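You operate a simulated robot arm through the tools that you are given. There is no shell and no other tool.

Carry out the task below with a simulated robot arm. There is one attempt and no reset: what you move stays moved.

JOB
Stop the pump and draw the gritty strainer screen out for cleaning.
Fine: pump switch off first and left off; open the strainer lid, lay the screen in the middle of the dark rubber bed, shut the lid. Keep fingers out from under lids, clips, clamps and jaws. Pinch, break and dent nothing; leave nothing switched on. Where these are worked on the way, their far stop is far enough and under half their travel is too little: strainer lid.
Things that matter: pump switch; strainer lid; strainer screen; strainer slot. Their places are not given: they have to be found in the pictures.

Only the result counts: the job must be done as asked and must still hold three seconds after the hand-in. Knocking over, shifting, dropping, spilling or breaking anything else fails it. A push-on lid holds only when it is set on centred and level and pressed home; a screw cap is set on level and turned clockwise until tight.

ROBOT AND FRAMES
A 7-joint arm with a four-finger gripper, fixed in place. Base frame: the origin is on the floor under the middle of its stand, x ahead of it, y to its left, z up; the work surface is at about z = 0.85. Lengths are in m, angles in degrees, forces in N, time in s.
It reaches about 1.223 m from its shoulder. Its first joint turns from -69.0 to 172.0 degrees. Payload 3.67 kg.
Tool frame: the origin (TCP) lies between the finger pads and is the grasp point; the fingertips stand 0.028 m ahead of it; z points along the fingers, y is the line along which they close. The gripper opens to 0.112 m; its body begins 0.073 m behind the TCP.
Orientation is that of the tool frame in the base frame, as a unit quaternion [x, y, z, w]. With the fingers straight down and closing along the base's y, the tool's x points along the base's -x, its y along +y and its z along -z.

CONTROLS
- The arm moves only by the tool arm_command. Its argument "moves" is a list that holds one entry, the list of rows, each a list of 7 numbers: the shift along the tool's x, y, z in mm, then the turn, a rotation vector about the tool's x, y, z in degrees, then the opening, from 0 (shut) to 1 (fully open). In form: [[[tx, ty, tz, ax, ay, az, grip], ...]]. A call has 1 to 20 rows; each row is the pose to reach, as a shift and turn from the pose commanded when the call began, along the tool's axes at that moment. A row lasts 0.2 s, in which the tool goes at most 0.05 m and 8.6 degrees; a call with a longer step from one row to the next is refused whole, and so is a gripper value outside its range. A pose out of reach is approached as far as the arm can. The call stops where the force on the tool passes 40 N (or 10 N more than at its start, if that is more) or the arm is blocked; 0.2 s more then pass. Each finger travels about 0.1025 m/s and halts on what it meets, pressing with about 43 N; the grip force reading is that of the motor and also rises with nothing between the fingers. The clock runs only during rows and for 0.2 s after the last one: add rows that repeat a pose to give the fingers time. It gives the time, the measured TCP pose, the force on the tool (base axes), the opening and the grip force at its end, in the units of the frame above (readings bear some noise), with the torque about the TCP (base axes, N m) and any sound that the robot's microphone picked up.
- Cameras (640 x 400 px; columns grow to the right, rows downward): "scene" is fixed at [0.2193, -0.5002, 1.4643]; the picture's right is [-0.11, -0.99, 0.00], its down [-0.60, 0.06, -0.80] and it looks along [0.79, -0.08, -0.60] (base axes); focal length 327 px, centre (320, 200). "wrist" rides on the gripper at [0.06, -0.018, -0.104] in the tool frame; the picture's right is [0.29, 0.96, 0.00], its down [-0.80, 0.24, -0.55] and it looks along [-0.53, 0.16, 0.83] (tool axes); focal length 234 px, centre (320, 200).
- camera(camera): a new picture of that camera. It takes no simulated time.
- lift_body(by): slides the trunk up (or, below 0, down) by that many m; the arm rides with it, the base frame stays. It gives what a move gives, with no picture.
- point_at(camera, pixels): for up to 12 pixels [column, row] of the newest picture of that camera ("zoom" is the newest enlarged one), the place [x, y, z] in the base frame of the surface seen there, good to about 0.003 m. It takes no simulated time.
- zoom(camera, box): a new picture of the part [left, top, right, bottom] of that camera's present view, enlarged. It takes no simulated time.
- job_done(): hands the job in; it is judged then, once.

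Leave the gripper open and the arm clear of the work at the hand-in unless told otherwise.

The tools are called after "Call:" as a command line: name --argument value ..., lists and objects as JSON in quotes. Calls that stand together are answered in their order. arm_command: Moves the arm, as the interface text tells. Its arguments: {"type":"object","properties":{"moves":{"type":"array"}},"required":["moves"]} The other tools are called the same way: lift_body (by) moves the trunk up or down; camera (camera) takes a picture; point_at (camera, pixels) gives the place of the surface under pixels of a picture; zoom (camera, box) takes an enlarged picture of a part of a camera's view; job_done () hands the job in.

At the start:

```text
time_s: 0.0
tool_pos: [0.8263, -0.3036, 1.1574]
tool_rot: [0.0, 1.0, 0.0, -0.001]
wrist_force: [-0.2, -0.3, -0.4]
ft_torque: [0.03, 0.0, 0.0]
gripper_width: 0.112
grasp_force: 0.1
trunk travel left (down, up): [-0.7, 0.14]
```

scene: 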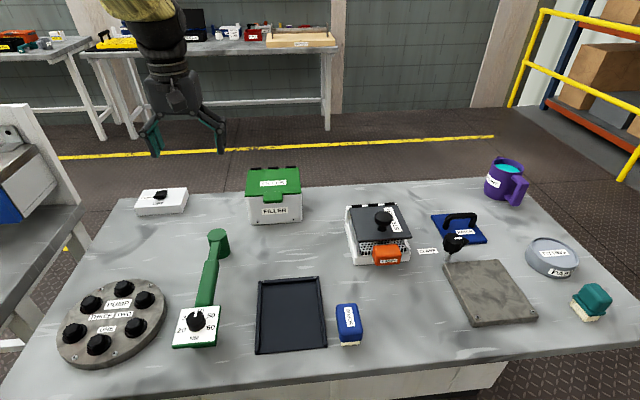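
wrist: 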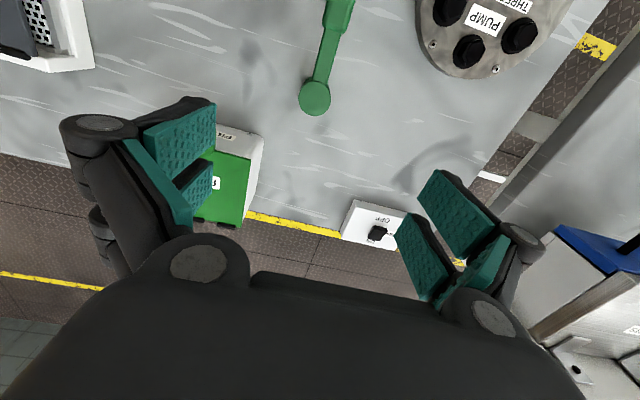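

I see a bench with several objects. I will zoom into several parts of the scene to read the labels: the switch box at (162,200), the green lidded box at (273,195), the basket box at (380,235), and the tray at (290,315).

Call:
zoom --camera "scene" --box '[120, 150, 320, 275]'

Call:
zoom --camera "scene" --box '[320, 180, 480, 280]'

Call:
zoom --camera "scene" --box '[40, 220, 240, 370]'

Call:
zoom --camera "scene" --box '[420, 150, 640, 340]'

Call:
zoom --camera "scene" --box '[230, 260, 390, 370]'

```text
3.20 times, centred on (220, 212) of scene
```

zoom: 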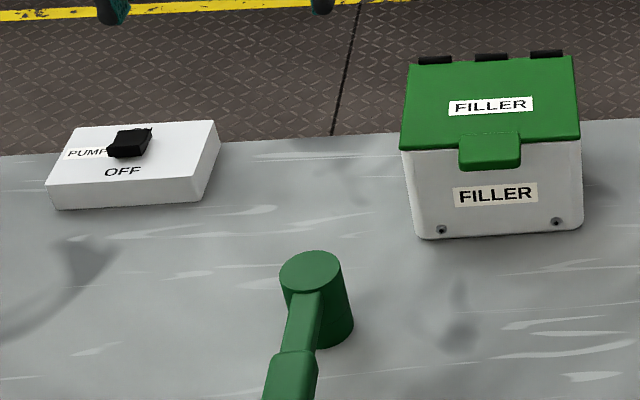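

```text
4.00 times, centred on (400, 230) of scene
```

zoom: 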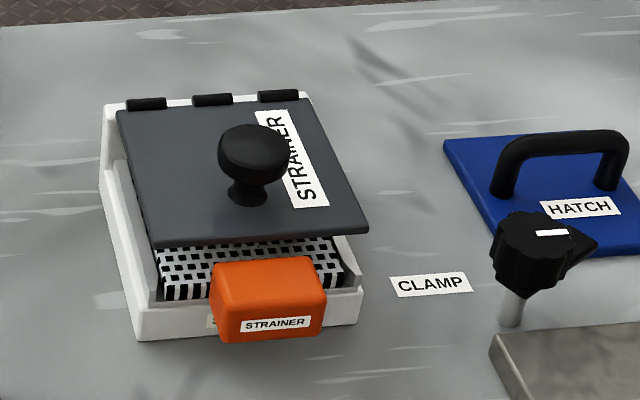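

```text
2.67 times, centred on (140, 295) of scene
```

zoom: 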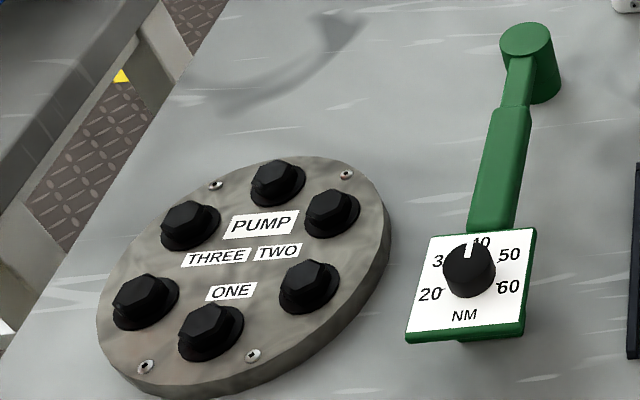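

```text
2.11 times, centred on (530, 245) of scene
```

zoom: 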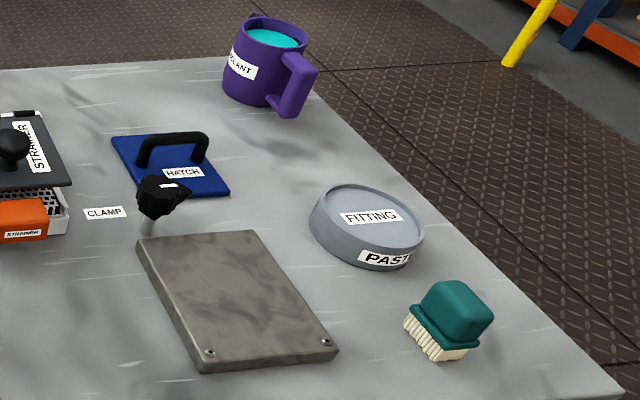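

```text
3.64 times, centred on (310, 315) of scene
```

zoom: 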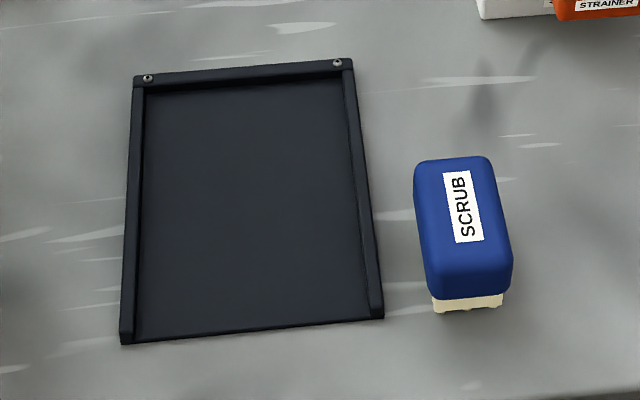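

The switch box reads PUMP with OFF next to a black actuator; the strainer is the white box with a dark knobbed lid, hinged at the far side, with the orange STRAINER handle in front. I'll measure places in the scene picture: switch (162,196), lid knob (384,218), orange handle (387,255), tray corners.

Call:
camera --camera "scene"

Call:
point_at --camera "scene" --pixels '[[161, 193], [158, 204], [140, 199], [182, 196], [383, 216], [348, 209], [396, 207], [412, 237], [360, 241], [387, 252], [374, 250], [400, 248]]'

Call:
point_at --camera "scene" --pixels '[[290, 315], [265, 285], [318, 282], [260, 350], [326, 345], [348, 320], [353, 262], [410, 260], [390, 266], [368, 247], [405, 245], [380, 244]]'

Call:
zoom --camera "scene" --box '[130, 180, 194, 220]'

Call:
zoom --camera "scene" --box '[336, 195, 424, 275]'

```text
taken
```

scene: 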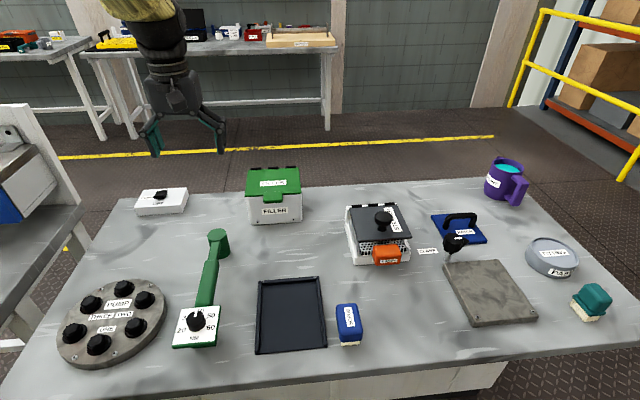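

```text
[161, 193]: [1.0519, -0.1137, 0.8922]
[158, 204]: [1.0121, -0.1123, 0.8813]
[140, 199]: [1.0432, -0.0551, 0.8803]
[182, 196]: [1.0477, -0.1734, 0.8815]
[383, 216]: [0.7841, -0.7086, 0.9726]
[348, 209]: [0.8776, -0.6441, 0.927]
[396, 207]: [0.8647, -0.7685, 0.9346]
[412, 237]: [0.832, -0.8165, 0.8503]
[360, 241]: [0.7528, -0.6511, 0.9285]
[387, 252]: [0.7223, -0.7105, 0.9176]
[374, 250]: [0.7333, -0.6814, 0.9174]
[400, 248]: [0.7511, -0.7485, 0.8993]
```

```text
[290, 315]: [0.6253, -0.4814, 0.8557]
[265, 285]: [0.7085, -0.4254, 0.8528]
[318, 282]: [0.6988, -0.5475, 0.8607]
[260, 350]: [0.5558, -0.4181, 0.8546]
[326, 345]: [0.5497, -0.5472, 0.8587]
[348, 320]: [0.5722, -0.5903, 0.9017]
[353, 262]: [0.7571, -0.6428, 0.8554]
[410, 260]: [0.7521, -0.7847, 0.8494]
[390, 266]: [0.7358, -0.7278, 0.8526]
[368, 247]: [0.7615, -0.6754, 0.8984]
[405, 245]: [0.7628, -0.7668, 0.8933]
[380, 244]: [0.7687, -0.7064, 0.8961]
```

```text
10.00 times, centred on (162, 200) of scene
```

zoom: 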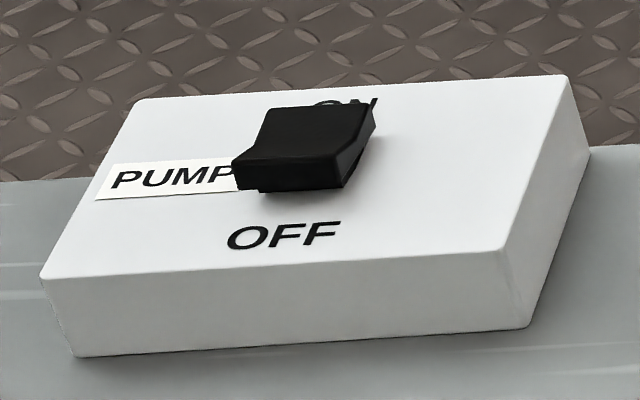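

```text
5.00 times, centred on (380, 235) of scene
```

zoom: 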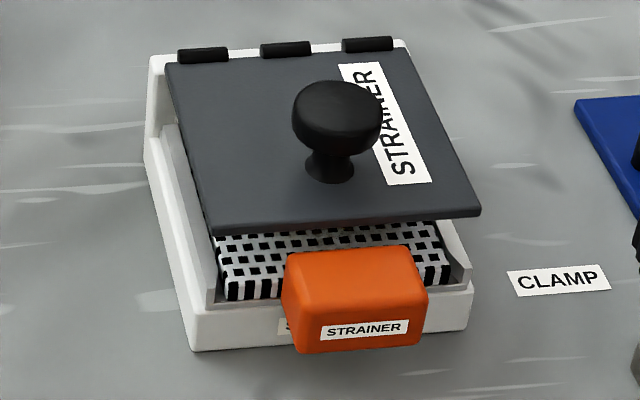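

The switch is a rocker with OFF on the near side and ON behind it. I'll zoom the wrist view at (375,228) to see which side is pressed.

Call:
zoom --camera "wrist" --box '[330, 190, 420, 255]'

Call:
zoom --camera "scene" --box '[148, 182, 180, 208]'

```text
6.15 times, centred on (375, 222) of wrist
```

zoom: 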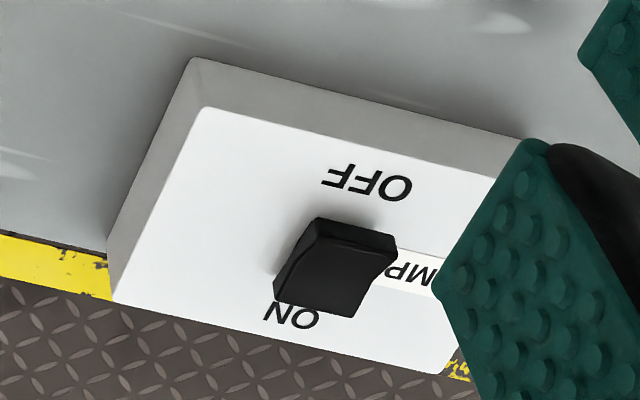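

```text
15.38 times, centred on (164, 195) of scene
```

zoom: 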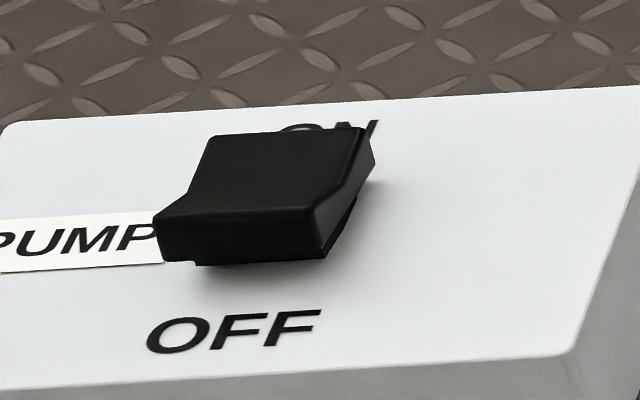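

I will measure the height of the rocker's top along its length to see which end is raised, in this last zoom of the scene.

Call:
point_at --camera "zoom" --pixels '[[240, 235], [240, 215], [250, 205], [255, 190], [262, 175], [268, 160], [275, 145], [170, 230], [310, 225], [245, 275], [60, 300], [345, 220]]'

```text
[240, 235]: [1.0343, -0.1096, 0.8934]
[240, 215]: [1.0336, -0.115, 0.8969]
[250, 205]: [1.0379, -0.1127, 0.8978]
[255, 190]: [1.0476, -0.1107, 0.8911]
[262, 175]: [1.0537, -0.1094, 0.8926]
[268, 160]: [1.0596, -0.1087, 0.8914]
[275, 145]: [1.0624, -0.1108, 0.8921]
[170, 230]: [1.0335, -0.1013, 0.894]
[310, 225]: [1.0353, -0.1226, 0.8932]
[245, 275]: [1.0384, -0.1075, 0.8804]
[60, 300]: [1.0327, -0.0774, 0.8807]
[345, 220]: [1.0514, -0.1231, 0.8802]
```

The near (OFF) end of the rocker stands at z≈0.897 and the far (ON) end at 0.892, with the near end lifted off the box, so the pump is ON. I'll move the arm over the switch at a safe height, closing the fingers, and look.

Call:
arm_command --moves '[[[-30, 27, 0, 0, 0, 0, 0.8], [-60, 54, 0, 0, 0, 0, 0.5], [-90, 81, 0, 0, 0, 0, 0.2], [-120, 108, 0, 0, 0, 0, 0], [-150, 136, 0, 0, 0, 0, 0], [-180, 163, 0, 0, 0, 0, 0], [-190, 191, 30, 0, 0, 0, 0], [-190, 191, 60, 0, 0, 0, 0], [-190, 191, 90, 0, 0, 0, 0], [-190, 191, 90, 0, 0, 0, 0]]]'

Call:
camera --camera "scene"

Call:
camera --camera "wrist"

```text
time_s: 2.2
tool_pos: [1.0185, -0.1134, 1.0663]
tool_rot: [-0.001, 1.0, -0.001, 0.0]
wrist_force: [0.1, 0.2, 0.3]
ft_torque: [0.01, -0.01, 0.02]
gripper_width: 0.0
grasp_force: 35.9
trunk travel left (down, up): [-0.7, 0.14]
```

```text
taken
```

scene: 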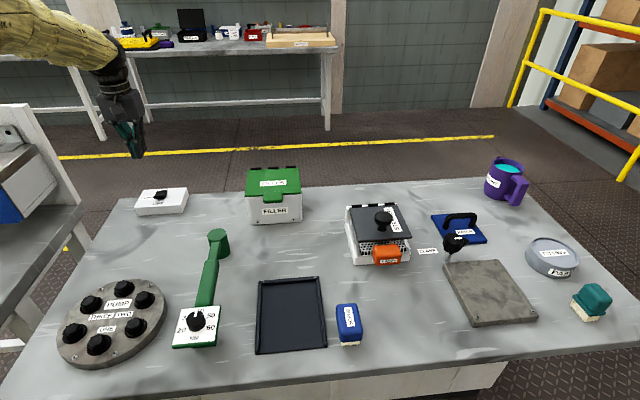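

```text
taken
```

wrist: 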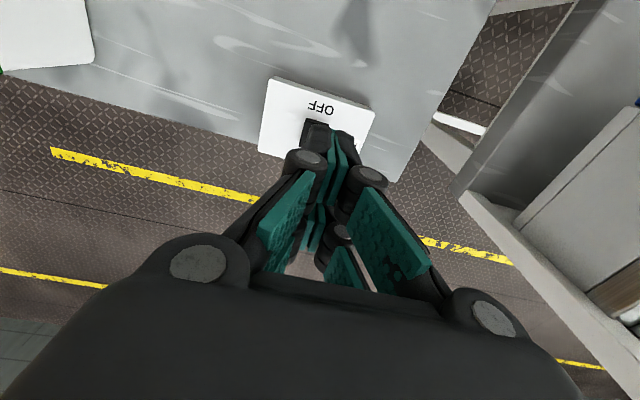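

The fingers are shut. I'll zoom on the fingertips around (330,190) of the wrist view and (132,140) of the scene view to see their footprint.

Call:
zoom --camera "wrist" --box '[240, 60, 440, 300]'

Call:
zoom --camera "scene" --box '[90, 80, 190, 180]'

Call:
point_at --camera "wrist" --pixels '[[340, 150], [350, 150], [332, 150], [330, 190], [320, 240], [313, 240]]'

```text
1.67 times, centred on (340, 180) of wrist
```

zoom: 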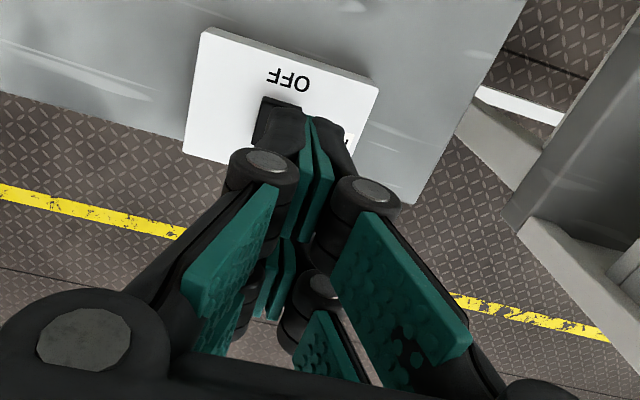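

```text
4.00 times, centred on (140, 130) of scene
```

zoom: 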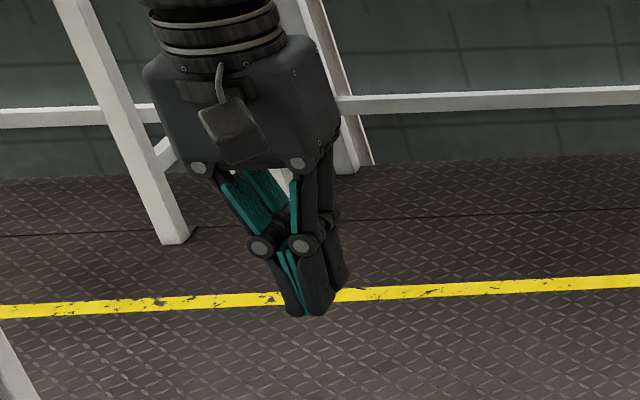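

```text
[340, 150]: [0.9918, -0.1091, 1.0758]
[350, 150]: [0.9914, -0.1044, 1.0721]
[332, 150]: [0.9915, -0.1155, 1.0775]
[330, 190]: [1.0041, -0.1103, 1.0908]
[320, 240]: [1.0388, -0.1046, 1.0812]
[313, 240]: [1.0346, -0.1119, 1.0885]
```

The near pair of fingertips is at x≈0.99–1.005 and the far pair at x≈1.035–1.046. I'll use the far pair to press the OFF end of the rocker (x≈1.034–1.042, y≈-0.112). First I descend to about 15 mm above it.

Call:
arm_command --moves '[[[1, 0, 30, 0, 0, 0, 0], [2, 0, 60, 0, 0, 0, 0], [3, 0, 90, 0, 0, 0, 0], [3, 0, 115, 0, 0, 0, 0], [3, 0, 125, 0, 0, 0, 0], [3, 0, 125, 0, 0, 0, 0]]]'

Call:
zoom --camera "scene" --box '[120, 150, 200, 220]'

Call:
camera --camera "wrist"

```text
time_s: 3.6
tool_pos: [1.014, -0.1142, 0.9411]
tool_rot: [0.0, 1.0, 0.0, 0.0]
wrist_force: [-0.7, -0.3, -0.3]
ft_torque: [-0.05, 0.01, 0.0]
gripper_width: 0.0001
grasp_force: 36.0
trunk travel left (down, up): [-0.7, 0.14]
```

```text
5.71 times, centred on (160, 185) of scene
```

zoom: 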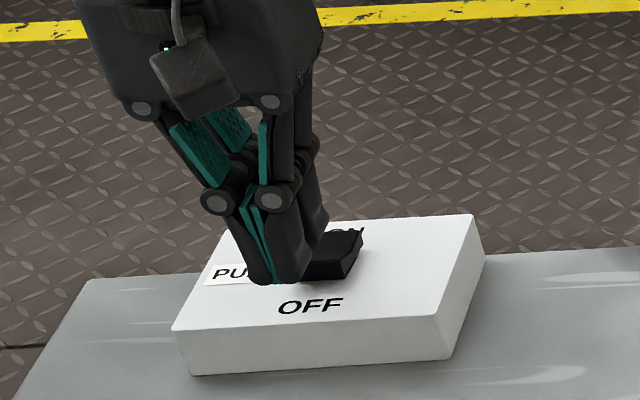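

```text
taken
```

wrist: 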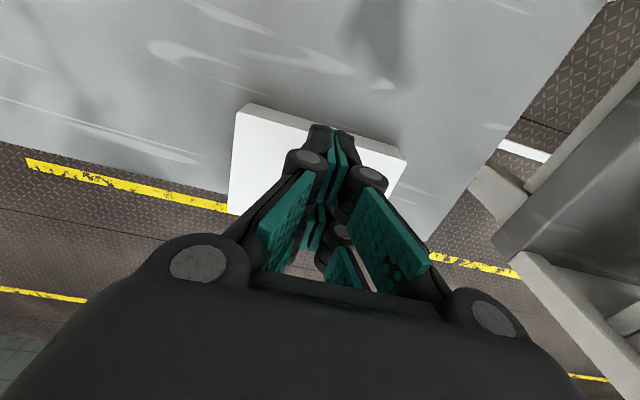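

The fingers hang about 15 mm above the rocker, aligned in y. I'll press down in small steps to about 8 mm below first contact.

Call:
arm_command --moves '[[[0, 0, 6, 0, 0, 0, 0], [0, 0, 11, 0, 0, 0, 0], [0, 0, 14, 0, 0, 0, 0], [0, 0, 16, 0, 0, 0, 0], [0, 0, 18, 0, 0, 0, 0], [0, 0, 20, 0, 0, 0, 0], [0, 0, 22, 0, 0, 0, 0], [0, 0, 24, 0, 0, 0, 0], [0, 0, 25, 0, 0, 0, 0]]]'

Call:
zoom --camera "scene" --box '[120, 150, 200, 220]'

```text
time_s: 5.6
tool_pos: [1.0143, -0.1131, 0.9178]
tool_rot: [0.0, 1.0, 0.0, 0.0]
wrist_force: [-0.4, 0.2, 0.2]
ft_torque: [0.04, -0.02, -0.01]
gripper_width: 0.0001
grasp_force: 35.7
trunk travel left (down, up): [-0.7, 0.14]
```

```text
5.71 times, centred on (160, 185) of scene
```

zoom: 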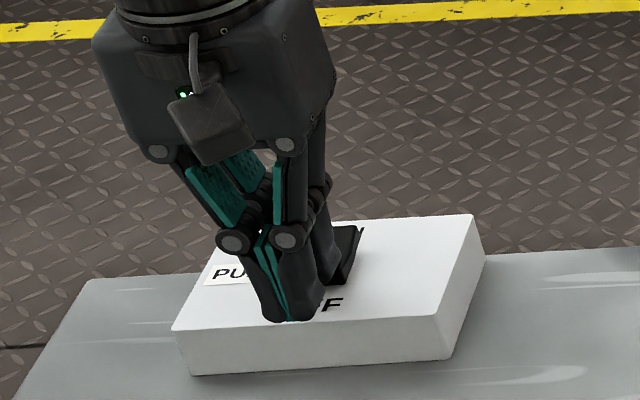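

No force and no sound yet. I'll zoom closer at the rocker to see whether it has moved or whether the fingers are in front of it.

Call:
zoom --camera "scene" --box '[145, 172, 180, 208]'

Call:
zoom --camera "wrist" --box '[240, 60, 440, 280]'

```text
11.11 times, centred on (162, 190) of scene
```

zoom: 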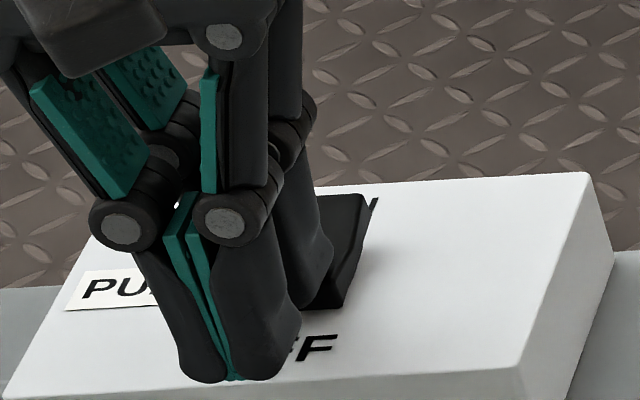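

```text
1.82 times, centred on (340, 170) of wrist
```

zoom: 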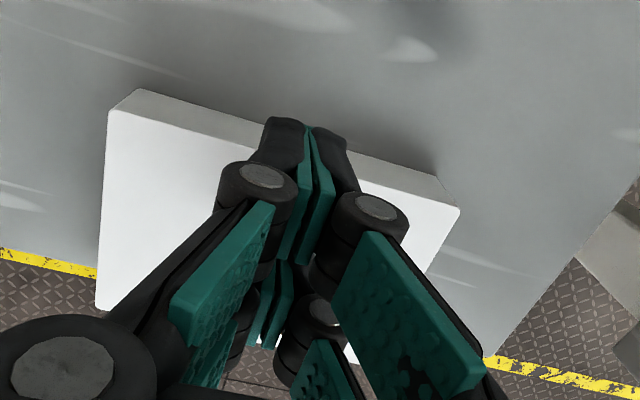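

I'll measure the fingertip places: near finger tip (260,372) and far finger tip (318,300), (325,265), and rocker side (350,270) in a fresh scene zoom.

Call:
zoom --camera "scene" --box '[145, 172, 180, 208]'

Call:
point_at --camera "zoom" --pixels '[[262, 372], [285, 350], [298, 330], [318, 300], [325, 270], [330, 240], [345, 225], [340, 260], [342, 285], [355, 245], [365, 215], [335, 300]]'

```text
11.11 times, centred on (162, 190) of scene
```

zoom: 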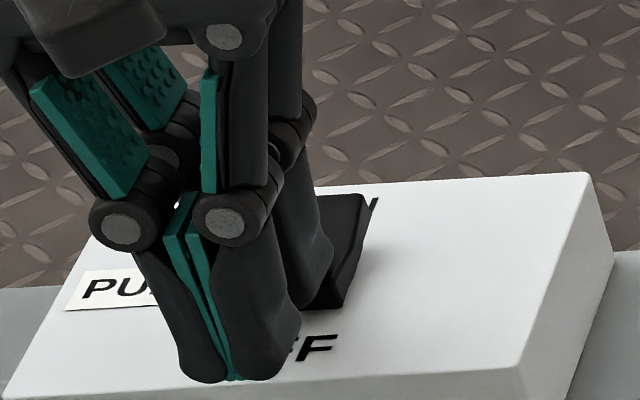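

```text
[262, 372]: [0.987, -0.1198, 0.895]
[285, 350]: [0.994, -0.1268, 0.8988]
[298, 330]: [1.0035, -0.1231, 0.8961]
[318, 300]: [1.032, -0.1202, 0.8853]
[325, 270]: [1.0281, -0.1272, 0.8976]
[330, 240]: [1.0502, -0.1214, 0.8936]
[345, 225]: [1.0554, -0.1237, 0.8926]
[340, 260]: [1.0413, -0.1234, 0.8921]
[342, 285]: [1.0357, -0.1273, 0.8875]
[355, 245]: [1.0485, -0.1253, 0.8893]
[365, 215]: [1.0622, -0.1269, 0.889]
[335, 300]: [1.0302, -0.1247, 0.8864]
```

The rocker's near part now reads z≈0.892 at x≈1.041, so it may have tipped. I'll lift the fingers 60 mm and look again.

Call:
arm_command --moves '[[[0, 0, -20, 0, 0, 0, 0], [0, 0, -50, 0, 0, 0, 0], [10, 0, -90, 0, 0, 0, 0], [40, 0, -120, 0, 0, 0, 0], [80, 0, -120, 0, 0, 0, 0]]]'

Call:
zoom --camera "scene" --box '[148, 182, 180, 208]'

Call:
camera --camera "wrist"

```text
time_s: 6.8
tool_pos: [0.9323, -0.1127, 1.037]
tool_rot: [0.001, 1.0, 0.0, 0.0]
wrist_force: [0.5, -0.4, 0.4]
ft_torque: [0.0, 0.0, 0.01]
gripper_width: 0.0
grasp_force: 35.6
trunk travel left (down, up): [-0.7, 0.14]
```

```text
15.38 times, centred on (164, 195) of scene
```

zoom: 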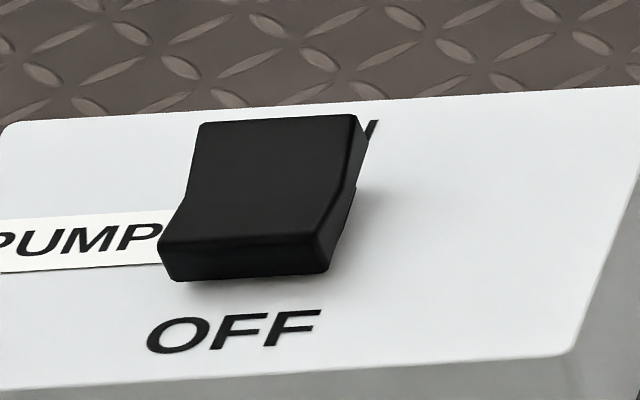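

```text
taken
```

wrist: 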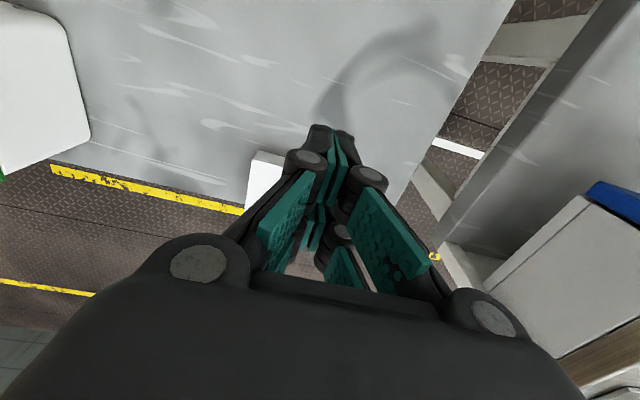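

The rocker has changed: its near (OFF) end is now lower and its far end is higher. I'll measure to confirm.

Call:
point_at --camera "zoom" --pixels '[[240, 255], [240, 232], [245, 215], [250, 200], [258, 185], [265, 165], [272, 145], [280, 130], [175, 240], [310, 240], [245, 300], [210, 130]]'

```text
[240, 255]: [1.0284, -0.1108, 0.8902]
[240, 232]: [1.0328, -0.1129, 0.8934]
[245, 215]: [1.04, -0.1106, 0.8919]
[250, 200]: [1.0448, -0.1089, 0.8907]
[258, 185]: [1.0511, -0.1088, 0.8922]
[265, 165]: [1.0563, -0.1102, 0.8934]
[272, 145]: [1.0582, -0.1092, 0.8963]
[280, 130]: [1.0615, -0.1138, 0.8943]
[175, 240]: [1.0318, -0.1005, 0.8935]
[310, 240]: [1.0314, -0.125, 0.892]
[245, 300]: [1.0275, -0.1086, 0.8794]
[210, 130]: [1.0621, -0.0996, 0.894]
```

The pattern has reversed (near half ~0.892, far half up to ~0.896), so it tipped toward OFF, but I heard no click and felt no force. I'll go back and press a little deeper until there is a light contact force, to be sure it's on its stop.

Call:
arm_command --moves '[[[-40, 0, 0, 0, 0, 0, 0], [-70, 0, 30, 0, 0, 0, 0], [-80, 0, 70, 0, 0, 0, 0], [-80, 0, 100, 0, 0, 0, 0], [-80, 0, 112, 0, 0, 0, 0], [-80, 0, 116, 0, 0, 0, 0], [-80, 0, 118, 0, 0, 0, 0], [-80, 0, 119, 0, 0, 0, 0], [-80, 0, 120, 0, 0, 0, 0], [-80, 0, 121, 0, 0, 0, 0]]]'

```text
time_s: 9.0
tool_pos: [1.0133, -0.1119, 0.9179]
tool_rot: [0.0, 1.0, 0.001, 0.001]
wrist_force: [-0.4, 1.1, 7.8]
ft_torque: [-0.01, -0.18, 0.01]
gripper_width: 0.006
grasp_force: 35.5
trunk travel left (down, up): [-0.7, 0.14]
```

A force of 7.8 N now pushes up through the far fingertips (contact at x≈1.036), so the OFF end is being held against something. One more millimetre to confirm it's the hard stop.

Call:
arm_command --moves '[[[0, 0, 1, 0, 0, 0, 0], [0, 0, 1.5, 0, 0, 0, 0], [0, 0, 1.5, 0, 0, 0, 0]]]'

Call:
zoom --camera "scene" --box '[145, 172, 180, 208]'

```text
time_s: 9.8
tool_pos: [1.0129, -0.1142, 0.917]
tool_rot: [0.001, 1.0, 0.0, 0.003]
wrist_force: [1.1, -1.8, 18.7]
ft_torque: [0.0, -0.51, -0.05]
gripper_width: 0.0061
grasp_force: 35.9
trunk travel left (down, up): [-0.7, 0.14]
```

```text
11.11 times, centred on (162, 190) of scene
```

zoom: 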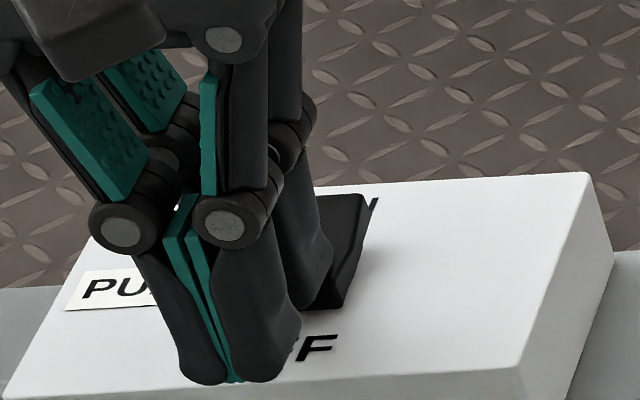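

The force rose to 18.7 N with under 1 mm of extra travel, so the rocker rests on its OFF stop. Now I lift off the switch, and travel at z≈1.17 toward the strainer for a close look, opening the gripper on the way.

Call:
arm_command --moves '[[[0, 0, -20, 0, 0, 0, 0], [0, 0, -65, 0, 0, 0, 0], [0, 0, -110, 0, 0, 0, 0], [0, 0, -155, 0, 0, 0, 0], [0, 0, -200, 0, 0, 0, 0], [0, 0, -240, 0, 0, 0, 0], [40, -20, -250, 0, 0, 0, 0.2], [75, -50, -250, 0, 0, 0, 0.4], [110, -80, -250, 0, 0, 0, 0.6], [145, -110, -250, 0, 0, 0, 0.8], [180, -140, -250, 0, 0, 0, 1], [215, -170, -250, 0, 0, 0, 1], [250, -200, -250, 0, 0, 0, 1], [280, -235, -250, 0, 0, 0, 1], [300, -275, -250, 0, 0, 0, 1], [300, -320, -250, 0, 0, 0, 1], [300, -365, -250, 0, 0, 0, 1], [300, -410, -250, 0, 0, 0, 1], [300, -455, -250, 0, 0, 0, 1], [300, -500, -250, 0, 0, 0, 1]]]'

Call:
zoom --camera "scene" --box '[148, 182, 180, 208]'

Call:
camera --camera "scene"

Call:
camera --camera "wrist"

```text
time_s: 14.0
tool_pos: [0.7156, -0.6178, 1.1612]
tool_rot: [0.0, 1.0, 0.001, -0.001]
wrist_force: [1.7, -0.3, 0.0]
ft_torque: [0.0, 0.04, 0.03]
gripper_width: 0.1121
grasp_force: 0.0
trunk travel left (down, up): [-0.7, 0.14]
```

```text
15.38 times, centred on (164, 195) of scene
```

zoom: 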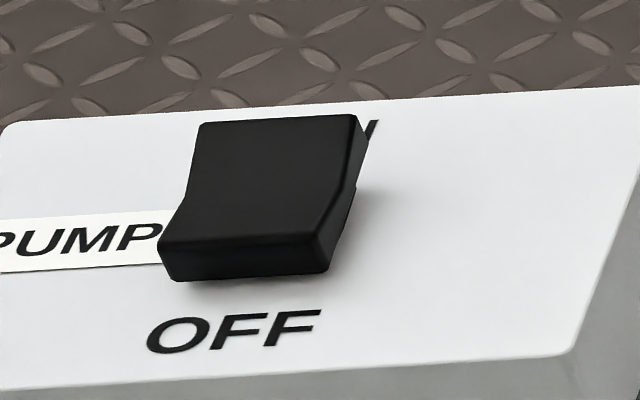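

```text
taken
```

scene: 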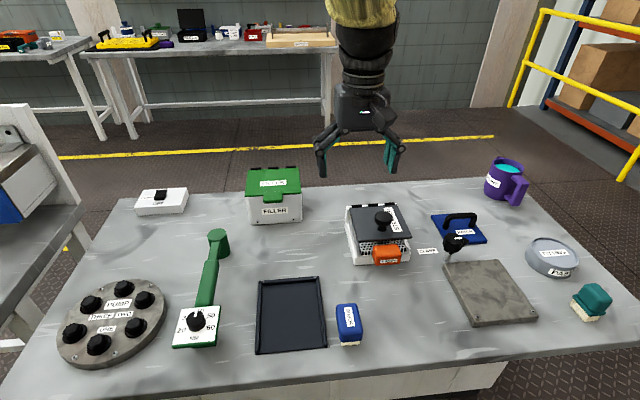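

```text
taken
```

wrist: 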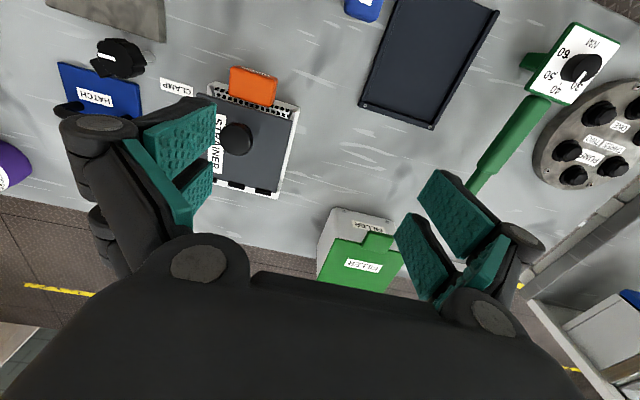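

The rocker stays tipped to OFF. Now I zoom the wrist view on the strainer at (250,130).

Call:
zoom --camera "wrist" --box '[190, 55, 310, 205]'

Call:
point_at --camera "zoom" --pixels '[[245, 220], [310, 250], [445, 250], [290, 180], [310, 60], [420, 80], [460, 160], [470, 280], [420, 370], [350, 80]]'

```text
2.67 times, centred on (250, 130) of wrist
```

zoom: 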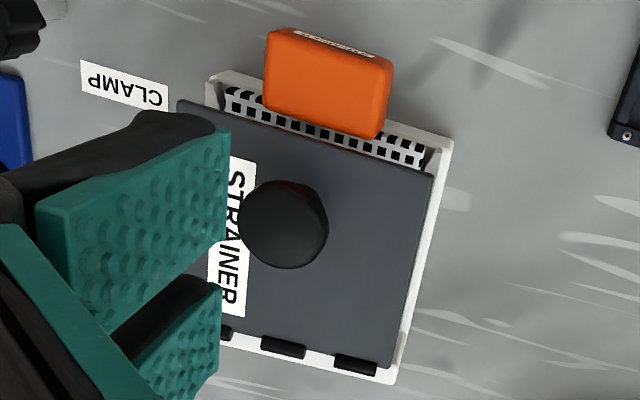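

```text
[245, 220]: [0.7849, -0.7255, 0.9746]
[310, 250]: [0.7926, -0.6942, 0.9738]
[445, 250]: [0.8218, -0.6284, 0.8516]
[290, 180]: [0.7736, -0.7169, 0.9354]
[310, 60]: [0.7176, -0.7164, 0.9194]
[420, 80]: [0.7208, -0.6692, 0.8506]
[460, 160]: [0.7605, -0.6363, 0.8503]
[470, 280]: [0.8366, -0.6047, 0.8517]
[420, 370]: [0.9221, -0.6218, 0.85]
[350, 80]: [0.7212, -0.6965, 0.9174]
```

I'll measure the lid and knob finely from the scene camera in an enlarged picture.

Call:
zoom --camera "scene" --box '[336, 195, 424, 275]'

Call:
point_at --camera "zoom" --pixels '[[203, 55], [285, 49], [367, 44], [180, 75], [408, 62], [215, 228], [472, 209], [300, 110], [372, 110], [337, 90], [337, 130], [330, 172]]'

Call:
point_at --camera "zoom" --pixels '[[290, 285], [420, 280], [300, 262], [405, 252], [350, 275], [345, 335], [240, 240], [430, 232], [240, 270], [440, 265], [200, 300], [460, 280]]'

Call:
point_at --camera "zoom" --pixels '[[240, 105], [250, 200], [420, 195], [290, 200], [260, 320], [470, 300], [170, 150], [200, 250], [150, 80], [195, 345], [225, 300], [337, 110]]'

```text
5.00 times, centred on (380, 235) of scene
```

zoom: 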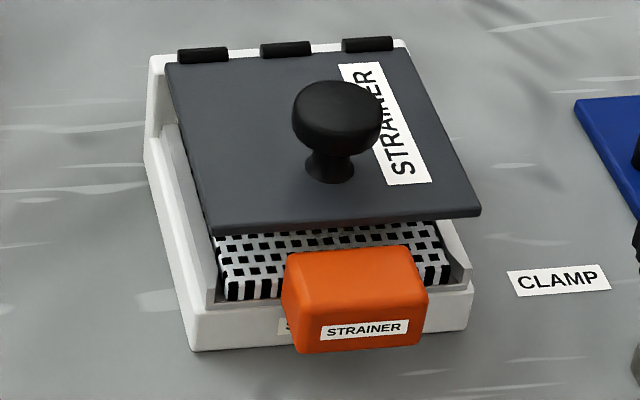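

```text
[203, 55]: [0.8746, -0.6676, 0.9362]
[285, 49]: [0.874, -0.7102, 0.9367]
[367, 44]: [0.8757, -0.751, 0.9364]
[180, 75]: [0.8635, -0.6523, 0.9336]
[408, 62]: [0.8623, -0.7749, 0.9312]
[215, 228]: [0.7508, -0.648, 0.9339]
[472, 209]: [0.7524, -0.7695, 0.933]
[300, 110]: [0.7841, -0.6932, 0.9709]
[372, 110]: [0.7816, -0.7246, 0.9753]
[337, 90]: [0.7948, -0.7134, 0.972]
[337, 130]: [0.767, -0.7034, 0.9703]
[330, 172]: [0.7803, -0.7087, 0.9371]
```

```text
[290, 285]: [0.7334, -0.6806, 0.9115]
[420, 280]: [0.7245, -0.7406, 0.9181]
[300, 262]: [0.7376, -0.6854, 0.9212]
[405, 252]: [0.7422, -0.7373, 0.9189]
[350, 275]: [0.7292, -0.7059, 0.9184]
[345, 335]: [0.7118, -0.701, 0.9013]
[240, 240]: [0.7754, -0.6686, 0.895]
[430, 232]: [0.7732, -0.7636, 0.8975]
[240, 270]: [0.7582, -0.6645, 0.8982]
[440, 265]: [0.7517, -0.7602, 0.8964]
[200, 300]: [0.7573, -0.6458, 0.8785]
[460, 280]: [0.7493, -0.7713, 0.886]
```

```text
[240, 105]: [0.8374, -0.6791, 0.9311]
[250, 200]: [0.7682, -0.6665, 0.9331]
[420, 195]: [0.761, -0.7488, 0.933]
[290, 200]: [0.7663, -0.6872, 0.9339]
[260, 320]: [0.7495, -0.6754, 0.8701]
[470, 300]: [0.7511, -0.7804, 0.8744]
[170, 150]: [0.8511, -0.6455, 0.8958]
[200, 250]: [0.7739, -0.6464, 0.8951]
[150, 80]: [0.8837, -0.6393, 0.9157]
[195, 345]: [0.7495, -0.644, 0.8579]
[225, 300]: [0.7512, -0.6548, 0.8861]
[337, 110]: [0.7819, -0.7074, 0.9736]
```

The lid is square to the base axes: hinge line at x≈0.875, z≈0.932; lid top z≈0.933; knob head centre ≈(0.782,-0.709), z 0.952–0.974. To open it I'll grip the knob (closing along y, parallel to the hinge) and move along an arc so it pivots in the grip. First I test in free air that the arm reaches the far end of that arc, near (0.954,-0.709,1.10).

Call:
arm_command --moves '[[[-40, -20, 0, 0, 0, 0, 1], [-80, -40, 0, 0, 0, 0, 1], [-120, -60, 0, 0, 0, 0, 1], [-160, -80, 10, 0, 0, 0, 1], [-200, -91, 30, 0, 0, 0, 1], [-239, -91, 50, 0, 0, 0, 1], [-239, -91, 60, 0, 0, 0, 1], [-239, -91, 60, 0, 0, 0, 1]]]'

Call:
camera --camera "wrist"

Call:
camera --camera "scene"

```text
time_s: 15.8
tool_pos: [0.9476, -0.6987, 1.1047]
tool_rot: [0.0, 1.0, 0.0, -0.001]
wrist_force: [-0.3, 0.3, 1.0]
ft_torque: [-0.06, 0.03, 0.0]
gripper_width: 0.112
grasp_force: 0.1
out of reach, approached as far as the arm can: row 6
trunk travel left (down, up): [-0.7, 0.14]
```

```text
taken
```

wrist: 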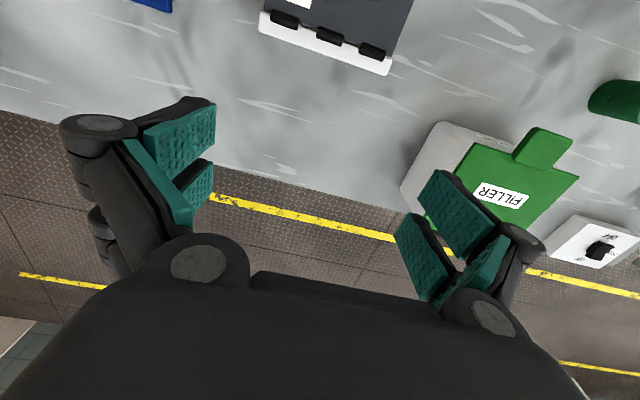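

```text
taken
```

scene: 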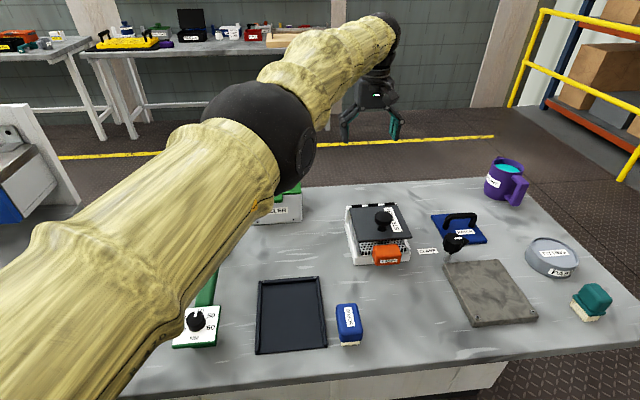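

The arm comes within about 10 mm of that far pose, nearly straight. I'll measure where the elbow and wrist are to decide whether shifting the trunk helps: elbow (265,140), forearm (320,60), wrist (385,40), upper arm (120,260).

Call:
point_at --camera "scene" --pixels '[[265, 140], [245, 170], [320, 60], [385, 35], [120, 260], [40, 330], [160, 330], [225, 230], [375, 75]]'

```text
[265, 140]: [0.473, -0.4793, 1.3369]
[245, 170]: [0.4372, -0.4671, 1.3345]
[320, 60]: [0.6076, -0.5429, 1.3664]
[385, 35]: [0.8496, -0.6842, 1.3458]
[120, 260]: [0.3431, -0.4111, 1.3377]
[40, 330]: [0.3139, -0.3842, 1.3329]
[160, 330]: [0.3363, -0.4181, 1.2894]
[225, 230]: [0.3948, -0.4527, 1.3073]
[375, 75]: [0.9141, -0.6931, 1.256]
```

The arm is almost horizontal there, so a small backward lean of the tool (8° about the closing axis) gives the few millimetres needed. I'll now go back over the knob with that lean, fingers open about 70 mm, stopping ~90 mm above the gripping height.

Call:
arm_command --moves '[[[30, -2, 0, 0, -2, 0, 0.9], [60, -4, 10, 0, -4, 0, 0.8], [90, -6, 20, 0, -6, 0, 0.7], [120, -8, 30, 0, -8, 0, 0.65], [149, -10, 40, 0, -8, 0, 0.65], [149, -10, 40, 0, -8, 0, 0.65]]]'

Call:
camera --camera "wrist"

Call:
zoom --camera "scene" --box '[310, 100, 450, 280]'

```text
time_s: 17.2
tool_pos: [0.801, -0.7147, 1.0621]
tool_rot: [0.0, 0.998, 0.0, 0.069]
wrist_force: [0.9, -0.3, 0.5]
ft_torque: [-0.03, 0.03, 0.03]
gripper_width: 0.0726
grasp_force: 0.1
trunk travel left (down, up): [-0.7, 0.14]
```

```text
taken
```

wrist: 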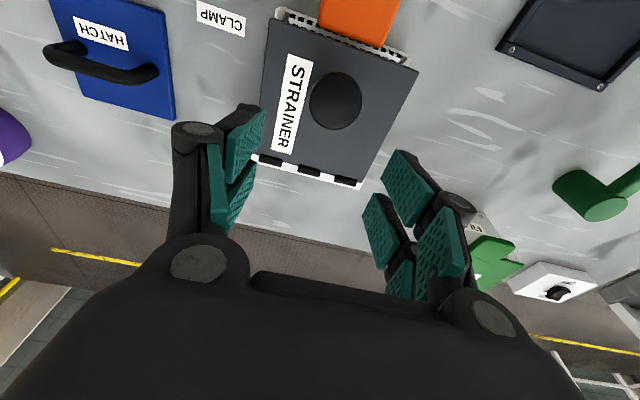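

```text
2.22 times, centred on (380, 190) of scene
```

zoom: 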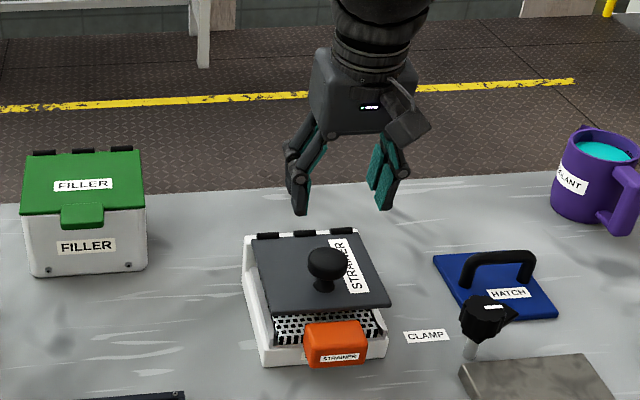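

The lean is right (fingers tilt slightly forward). I'll check the knob's position from the wrist view: knob top edges (312,100), (361,100), (337,76), (337,128).

Call:
zoom --camera "wrist" --box '[260, 50, 420, 150]'

Call:
point_at --camera "zoom" --pixels '[[308, 200], [212, 205], [402, 205], [308, 98], [308, 305], [240, 140], [375, 140], [240, 270], [375, 270], [450, 200]]'

```text
4.00 times, centred on (340, 100) of wrist
```

zoom: 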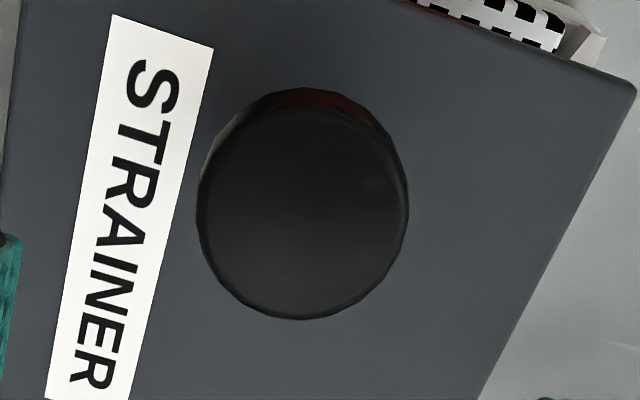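

```text
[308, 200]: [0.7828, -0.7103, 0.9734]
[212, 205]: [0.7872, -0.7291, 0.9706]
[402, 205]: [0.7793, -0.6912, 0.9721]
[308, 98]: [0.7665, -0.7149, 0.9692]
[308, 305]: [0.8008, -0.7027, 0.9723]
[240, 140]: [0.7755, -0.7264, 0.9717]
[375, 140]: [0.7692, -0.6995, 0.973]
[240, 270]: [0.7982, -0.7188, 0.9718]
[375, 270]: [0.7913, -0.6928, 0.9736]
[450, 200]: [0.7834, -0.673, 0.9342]
```

The knob head centre is (0.784,-0.710), about 39 mm across. I descend straight down about 86 mm with the fingers straddling it.

Call:
arm_command --moves '[[[4, 5, 28, 0, 0, 0, 0.65], [8, 5, 56, 0, 0, 0, 0.65], [10.5, 5, 75, 0, 0, 0, 0.65], [11.9, 5, 84.8, 0, 0, 0, 0.65], [11.9, 5, 84.8, 0, 0, 0, 0.65]]]'

Call:
zoom --camera "scene" --box '[320, 140, 440, 280]'

Call:
camera --camera "wrist"

```text
time_s: 18.4
tool_pos: [0.8035, -0.708, 0.977]
tool_rot: [0.0, 0.998, 0.0, 0.07]
wrist_force: [0.0, -0.6, 0.1]
ft_torque: [-0.04, -0.02, 0.01]
gripper_width: 0.0728
grasp_force: 0.1
trunk travel left (down, up): [-0.7, 0.14]
```

```text
2.86 times, centred on (380, 210) of scene
```

zoom: 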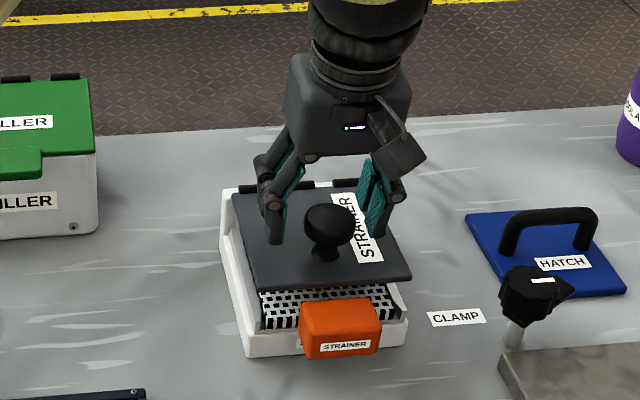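

```text
taken
```

wrist: 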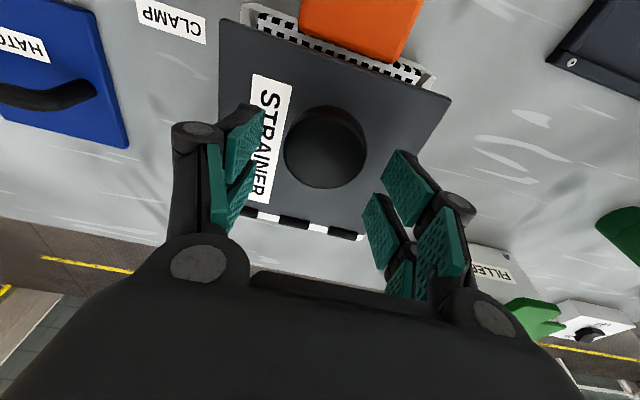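

The near finger pair straddles the knob. I lower 3.6 mm, centre, and close gently onto the knob.

Call:
arm_command --moves '[[[3.3, -1, 3.2, 0, 0, 0, 0.65], [3.3, -1, 3.2, 0, 0, 0, 0.5], [3.3, -1, 3.2, 0, 0, 0, 0.4], [3.3, -1, 3.2, 0, 0, 0, 0.3], [3.3, -1, 3.2, 0, 0, 0, 0.25], [3.3, -1, 3.2, 0, 0, 0, 0.25]]]'

Call:
zoom --camera "scene" --box '[340, 160, 420, 260]'

Call:
zoom --camera "wrist" --box '[220, 60, 460, 260]'

```text
time_s: 19.8
tool_pos: [0.8002, -0.7119, 0.9743]
tool_rot: [0.001, 0.998, 0.0, 0.071]
wrist_force: [1.7, -4.0, 2.2]
ft_torque: [-0.11, -0.09, 0.02]
gripper_width: 0.0407
grasp_force: 45.5
trunk travel left (down, up): [-0.7, 0.14]
```

```text
4.00 times, centred on (380, 210) of scene
```

zoom: 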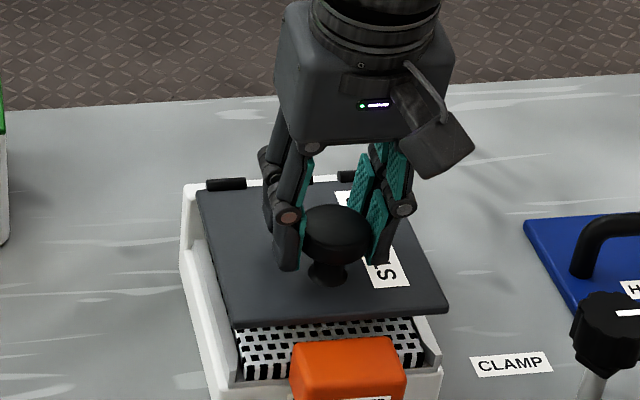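

```text
2.00 times, centred on (340, 160) of wrist
```

zoom: 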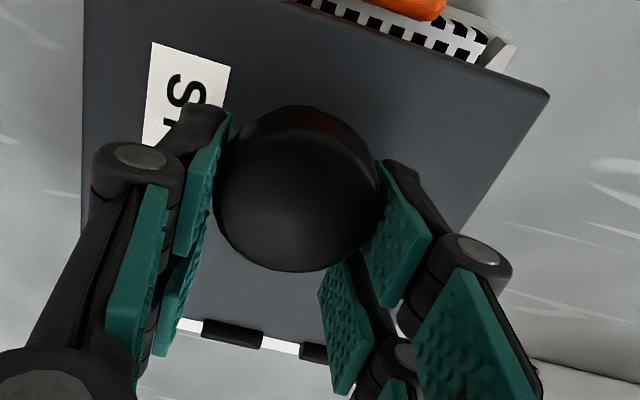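

The knob is held at 40.7 mm width with 45 N. Now I start the opening arc, first to about 30° of lid angle, and check force and picture.

Call:
arm_command --moves '[[[-4.1, 0, -7.3, 0, 0, 0, 0.25], [-8.8, 0, -14.2, 0, 0, 0, 0.25], [-14.2, 0, -20.8, 0, 0, 0, 0.25], [-20, 0, -26.7, 0, 0, 0, 0.25], [-26.5, 0, -32.2, 0, 0, 0, 0.25], [-33.2, 0, -37.1, 0, 0, 0, 0.25], [-33.2, 0, -37.1, 0, 0, 0, 0.25]]]'

Call:
zoom --camera "scene" --box '[330, 140, 430, 270]'

Call:
zoom --camera "wrist" --box '[220, 40, 460, 240]'

```text
time_s: 21.4
tool_pos: [0.8284, -0.7102, 1.0159]
tool_rot: [0.0, 0.997, 0.0, 0.071]
wrist_force: [-15.6, -3.9, 0.2]
ft_torque: [-0.5, 1.22, 0.31]
gripper_width: 0.0409
grasp_force: 45.0
trunk travel left (down, up): [-0.7, 0.14]
```

```text
3.08 times, centred on (380, 205) of scene
```

zoom: 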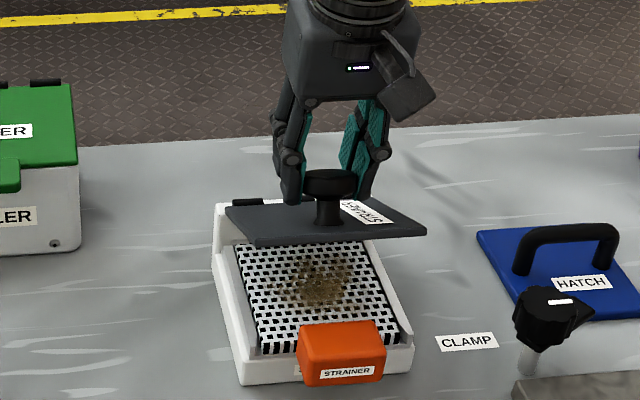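

```text
2.00 times, centred on (340, 140) of wrist
```

zoom: 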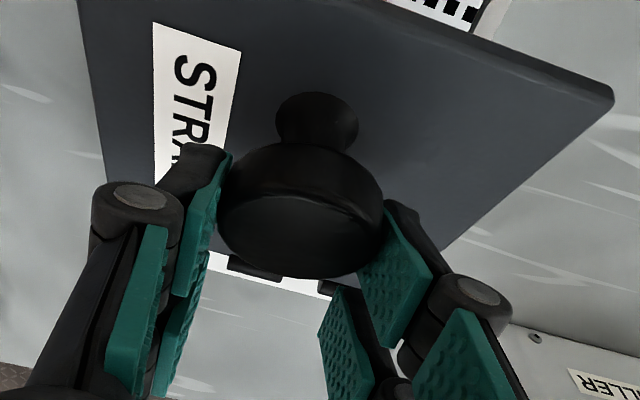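

The lid is lifting to about 30° and pivoting in the grip; the gritty screen is visible. Continue the arc to about 60°.

Call:
arm_command --moves '[[[-7.2, 0, -4.2, 0, 0, 0, 0.25], [-14.7, 0, -7.9, 0, 0, 0, 0.25], [-22.5, 0, -10.8, 0, 0, 0, 0.25], [-30.6, 0, -13.1, 0, 0, 0, 0.25], [-38.9, 0, -14.6, 0, 0, 0, 0.25], [-47.2, 0, -15.5, 0, 0, 0, 0.25], [-47.2, 0, -15.5, 0, 0, 0, 0.25]]]'

Call:
zoom --camera "scene" --box '[330, 140, 430, 270]'

Call:
zoom --camera "wrist" --box '[220, 40, 460, 240]'

```text
time_s: 23.0
tool_pos: [0.872, -0.71, 1.04]
tool_rot: [0.001, 0.997, 0.001, 0.071]
wrist_force: [-13.7, -1.9, 5.1]
ft_torque: [0.17, 1.29, 0.03]
gripper_width: 0.0405
grasp_force: 44.9
trunk travel left (down, up): [-0.7, 0.14]
```

```text
3.08 times, centred on (380, 205) of scene
```

zoom: 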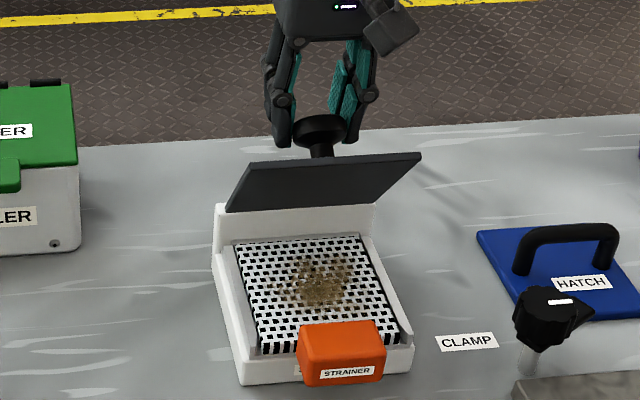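

```text
2.00 times, centred on (340, 140) of wrist
```

zoom: 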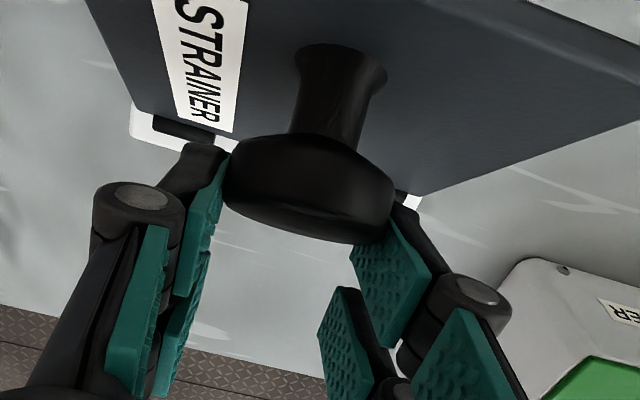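

The lid is at about 60°. The knob seems to be creeping toward the outer edge of the pads, so I measure the lid and knob now to correct the arc.

Call:
zoom --camera "scene" --box '[340, 150, 420, 220]'

Call:
point_at --camera "wrist" --pixels '[[340, 80]]'

```text
5.71 times, centred on (380, 185) of scene
```

zoom: 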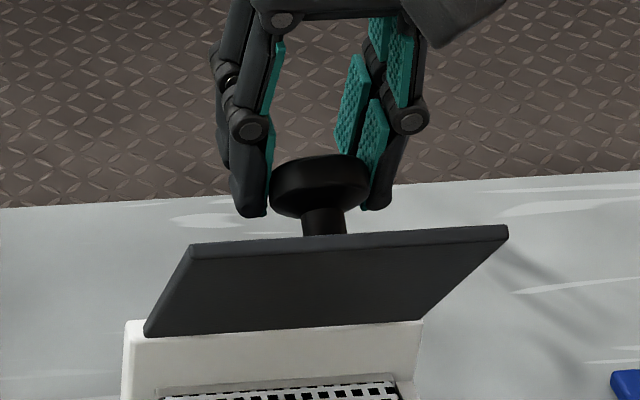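

```text
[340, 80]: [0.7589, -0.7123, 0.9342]
```

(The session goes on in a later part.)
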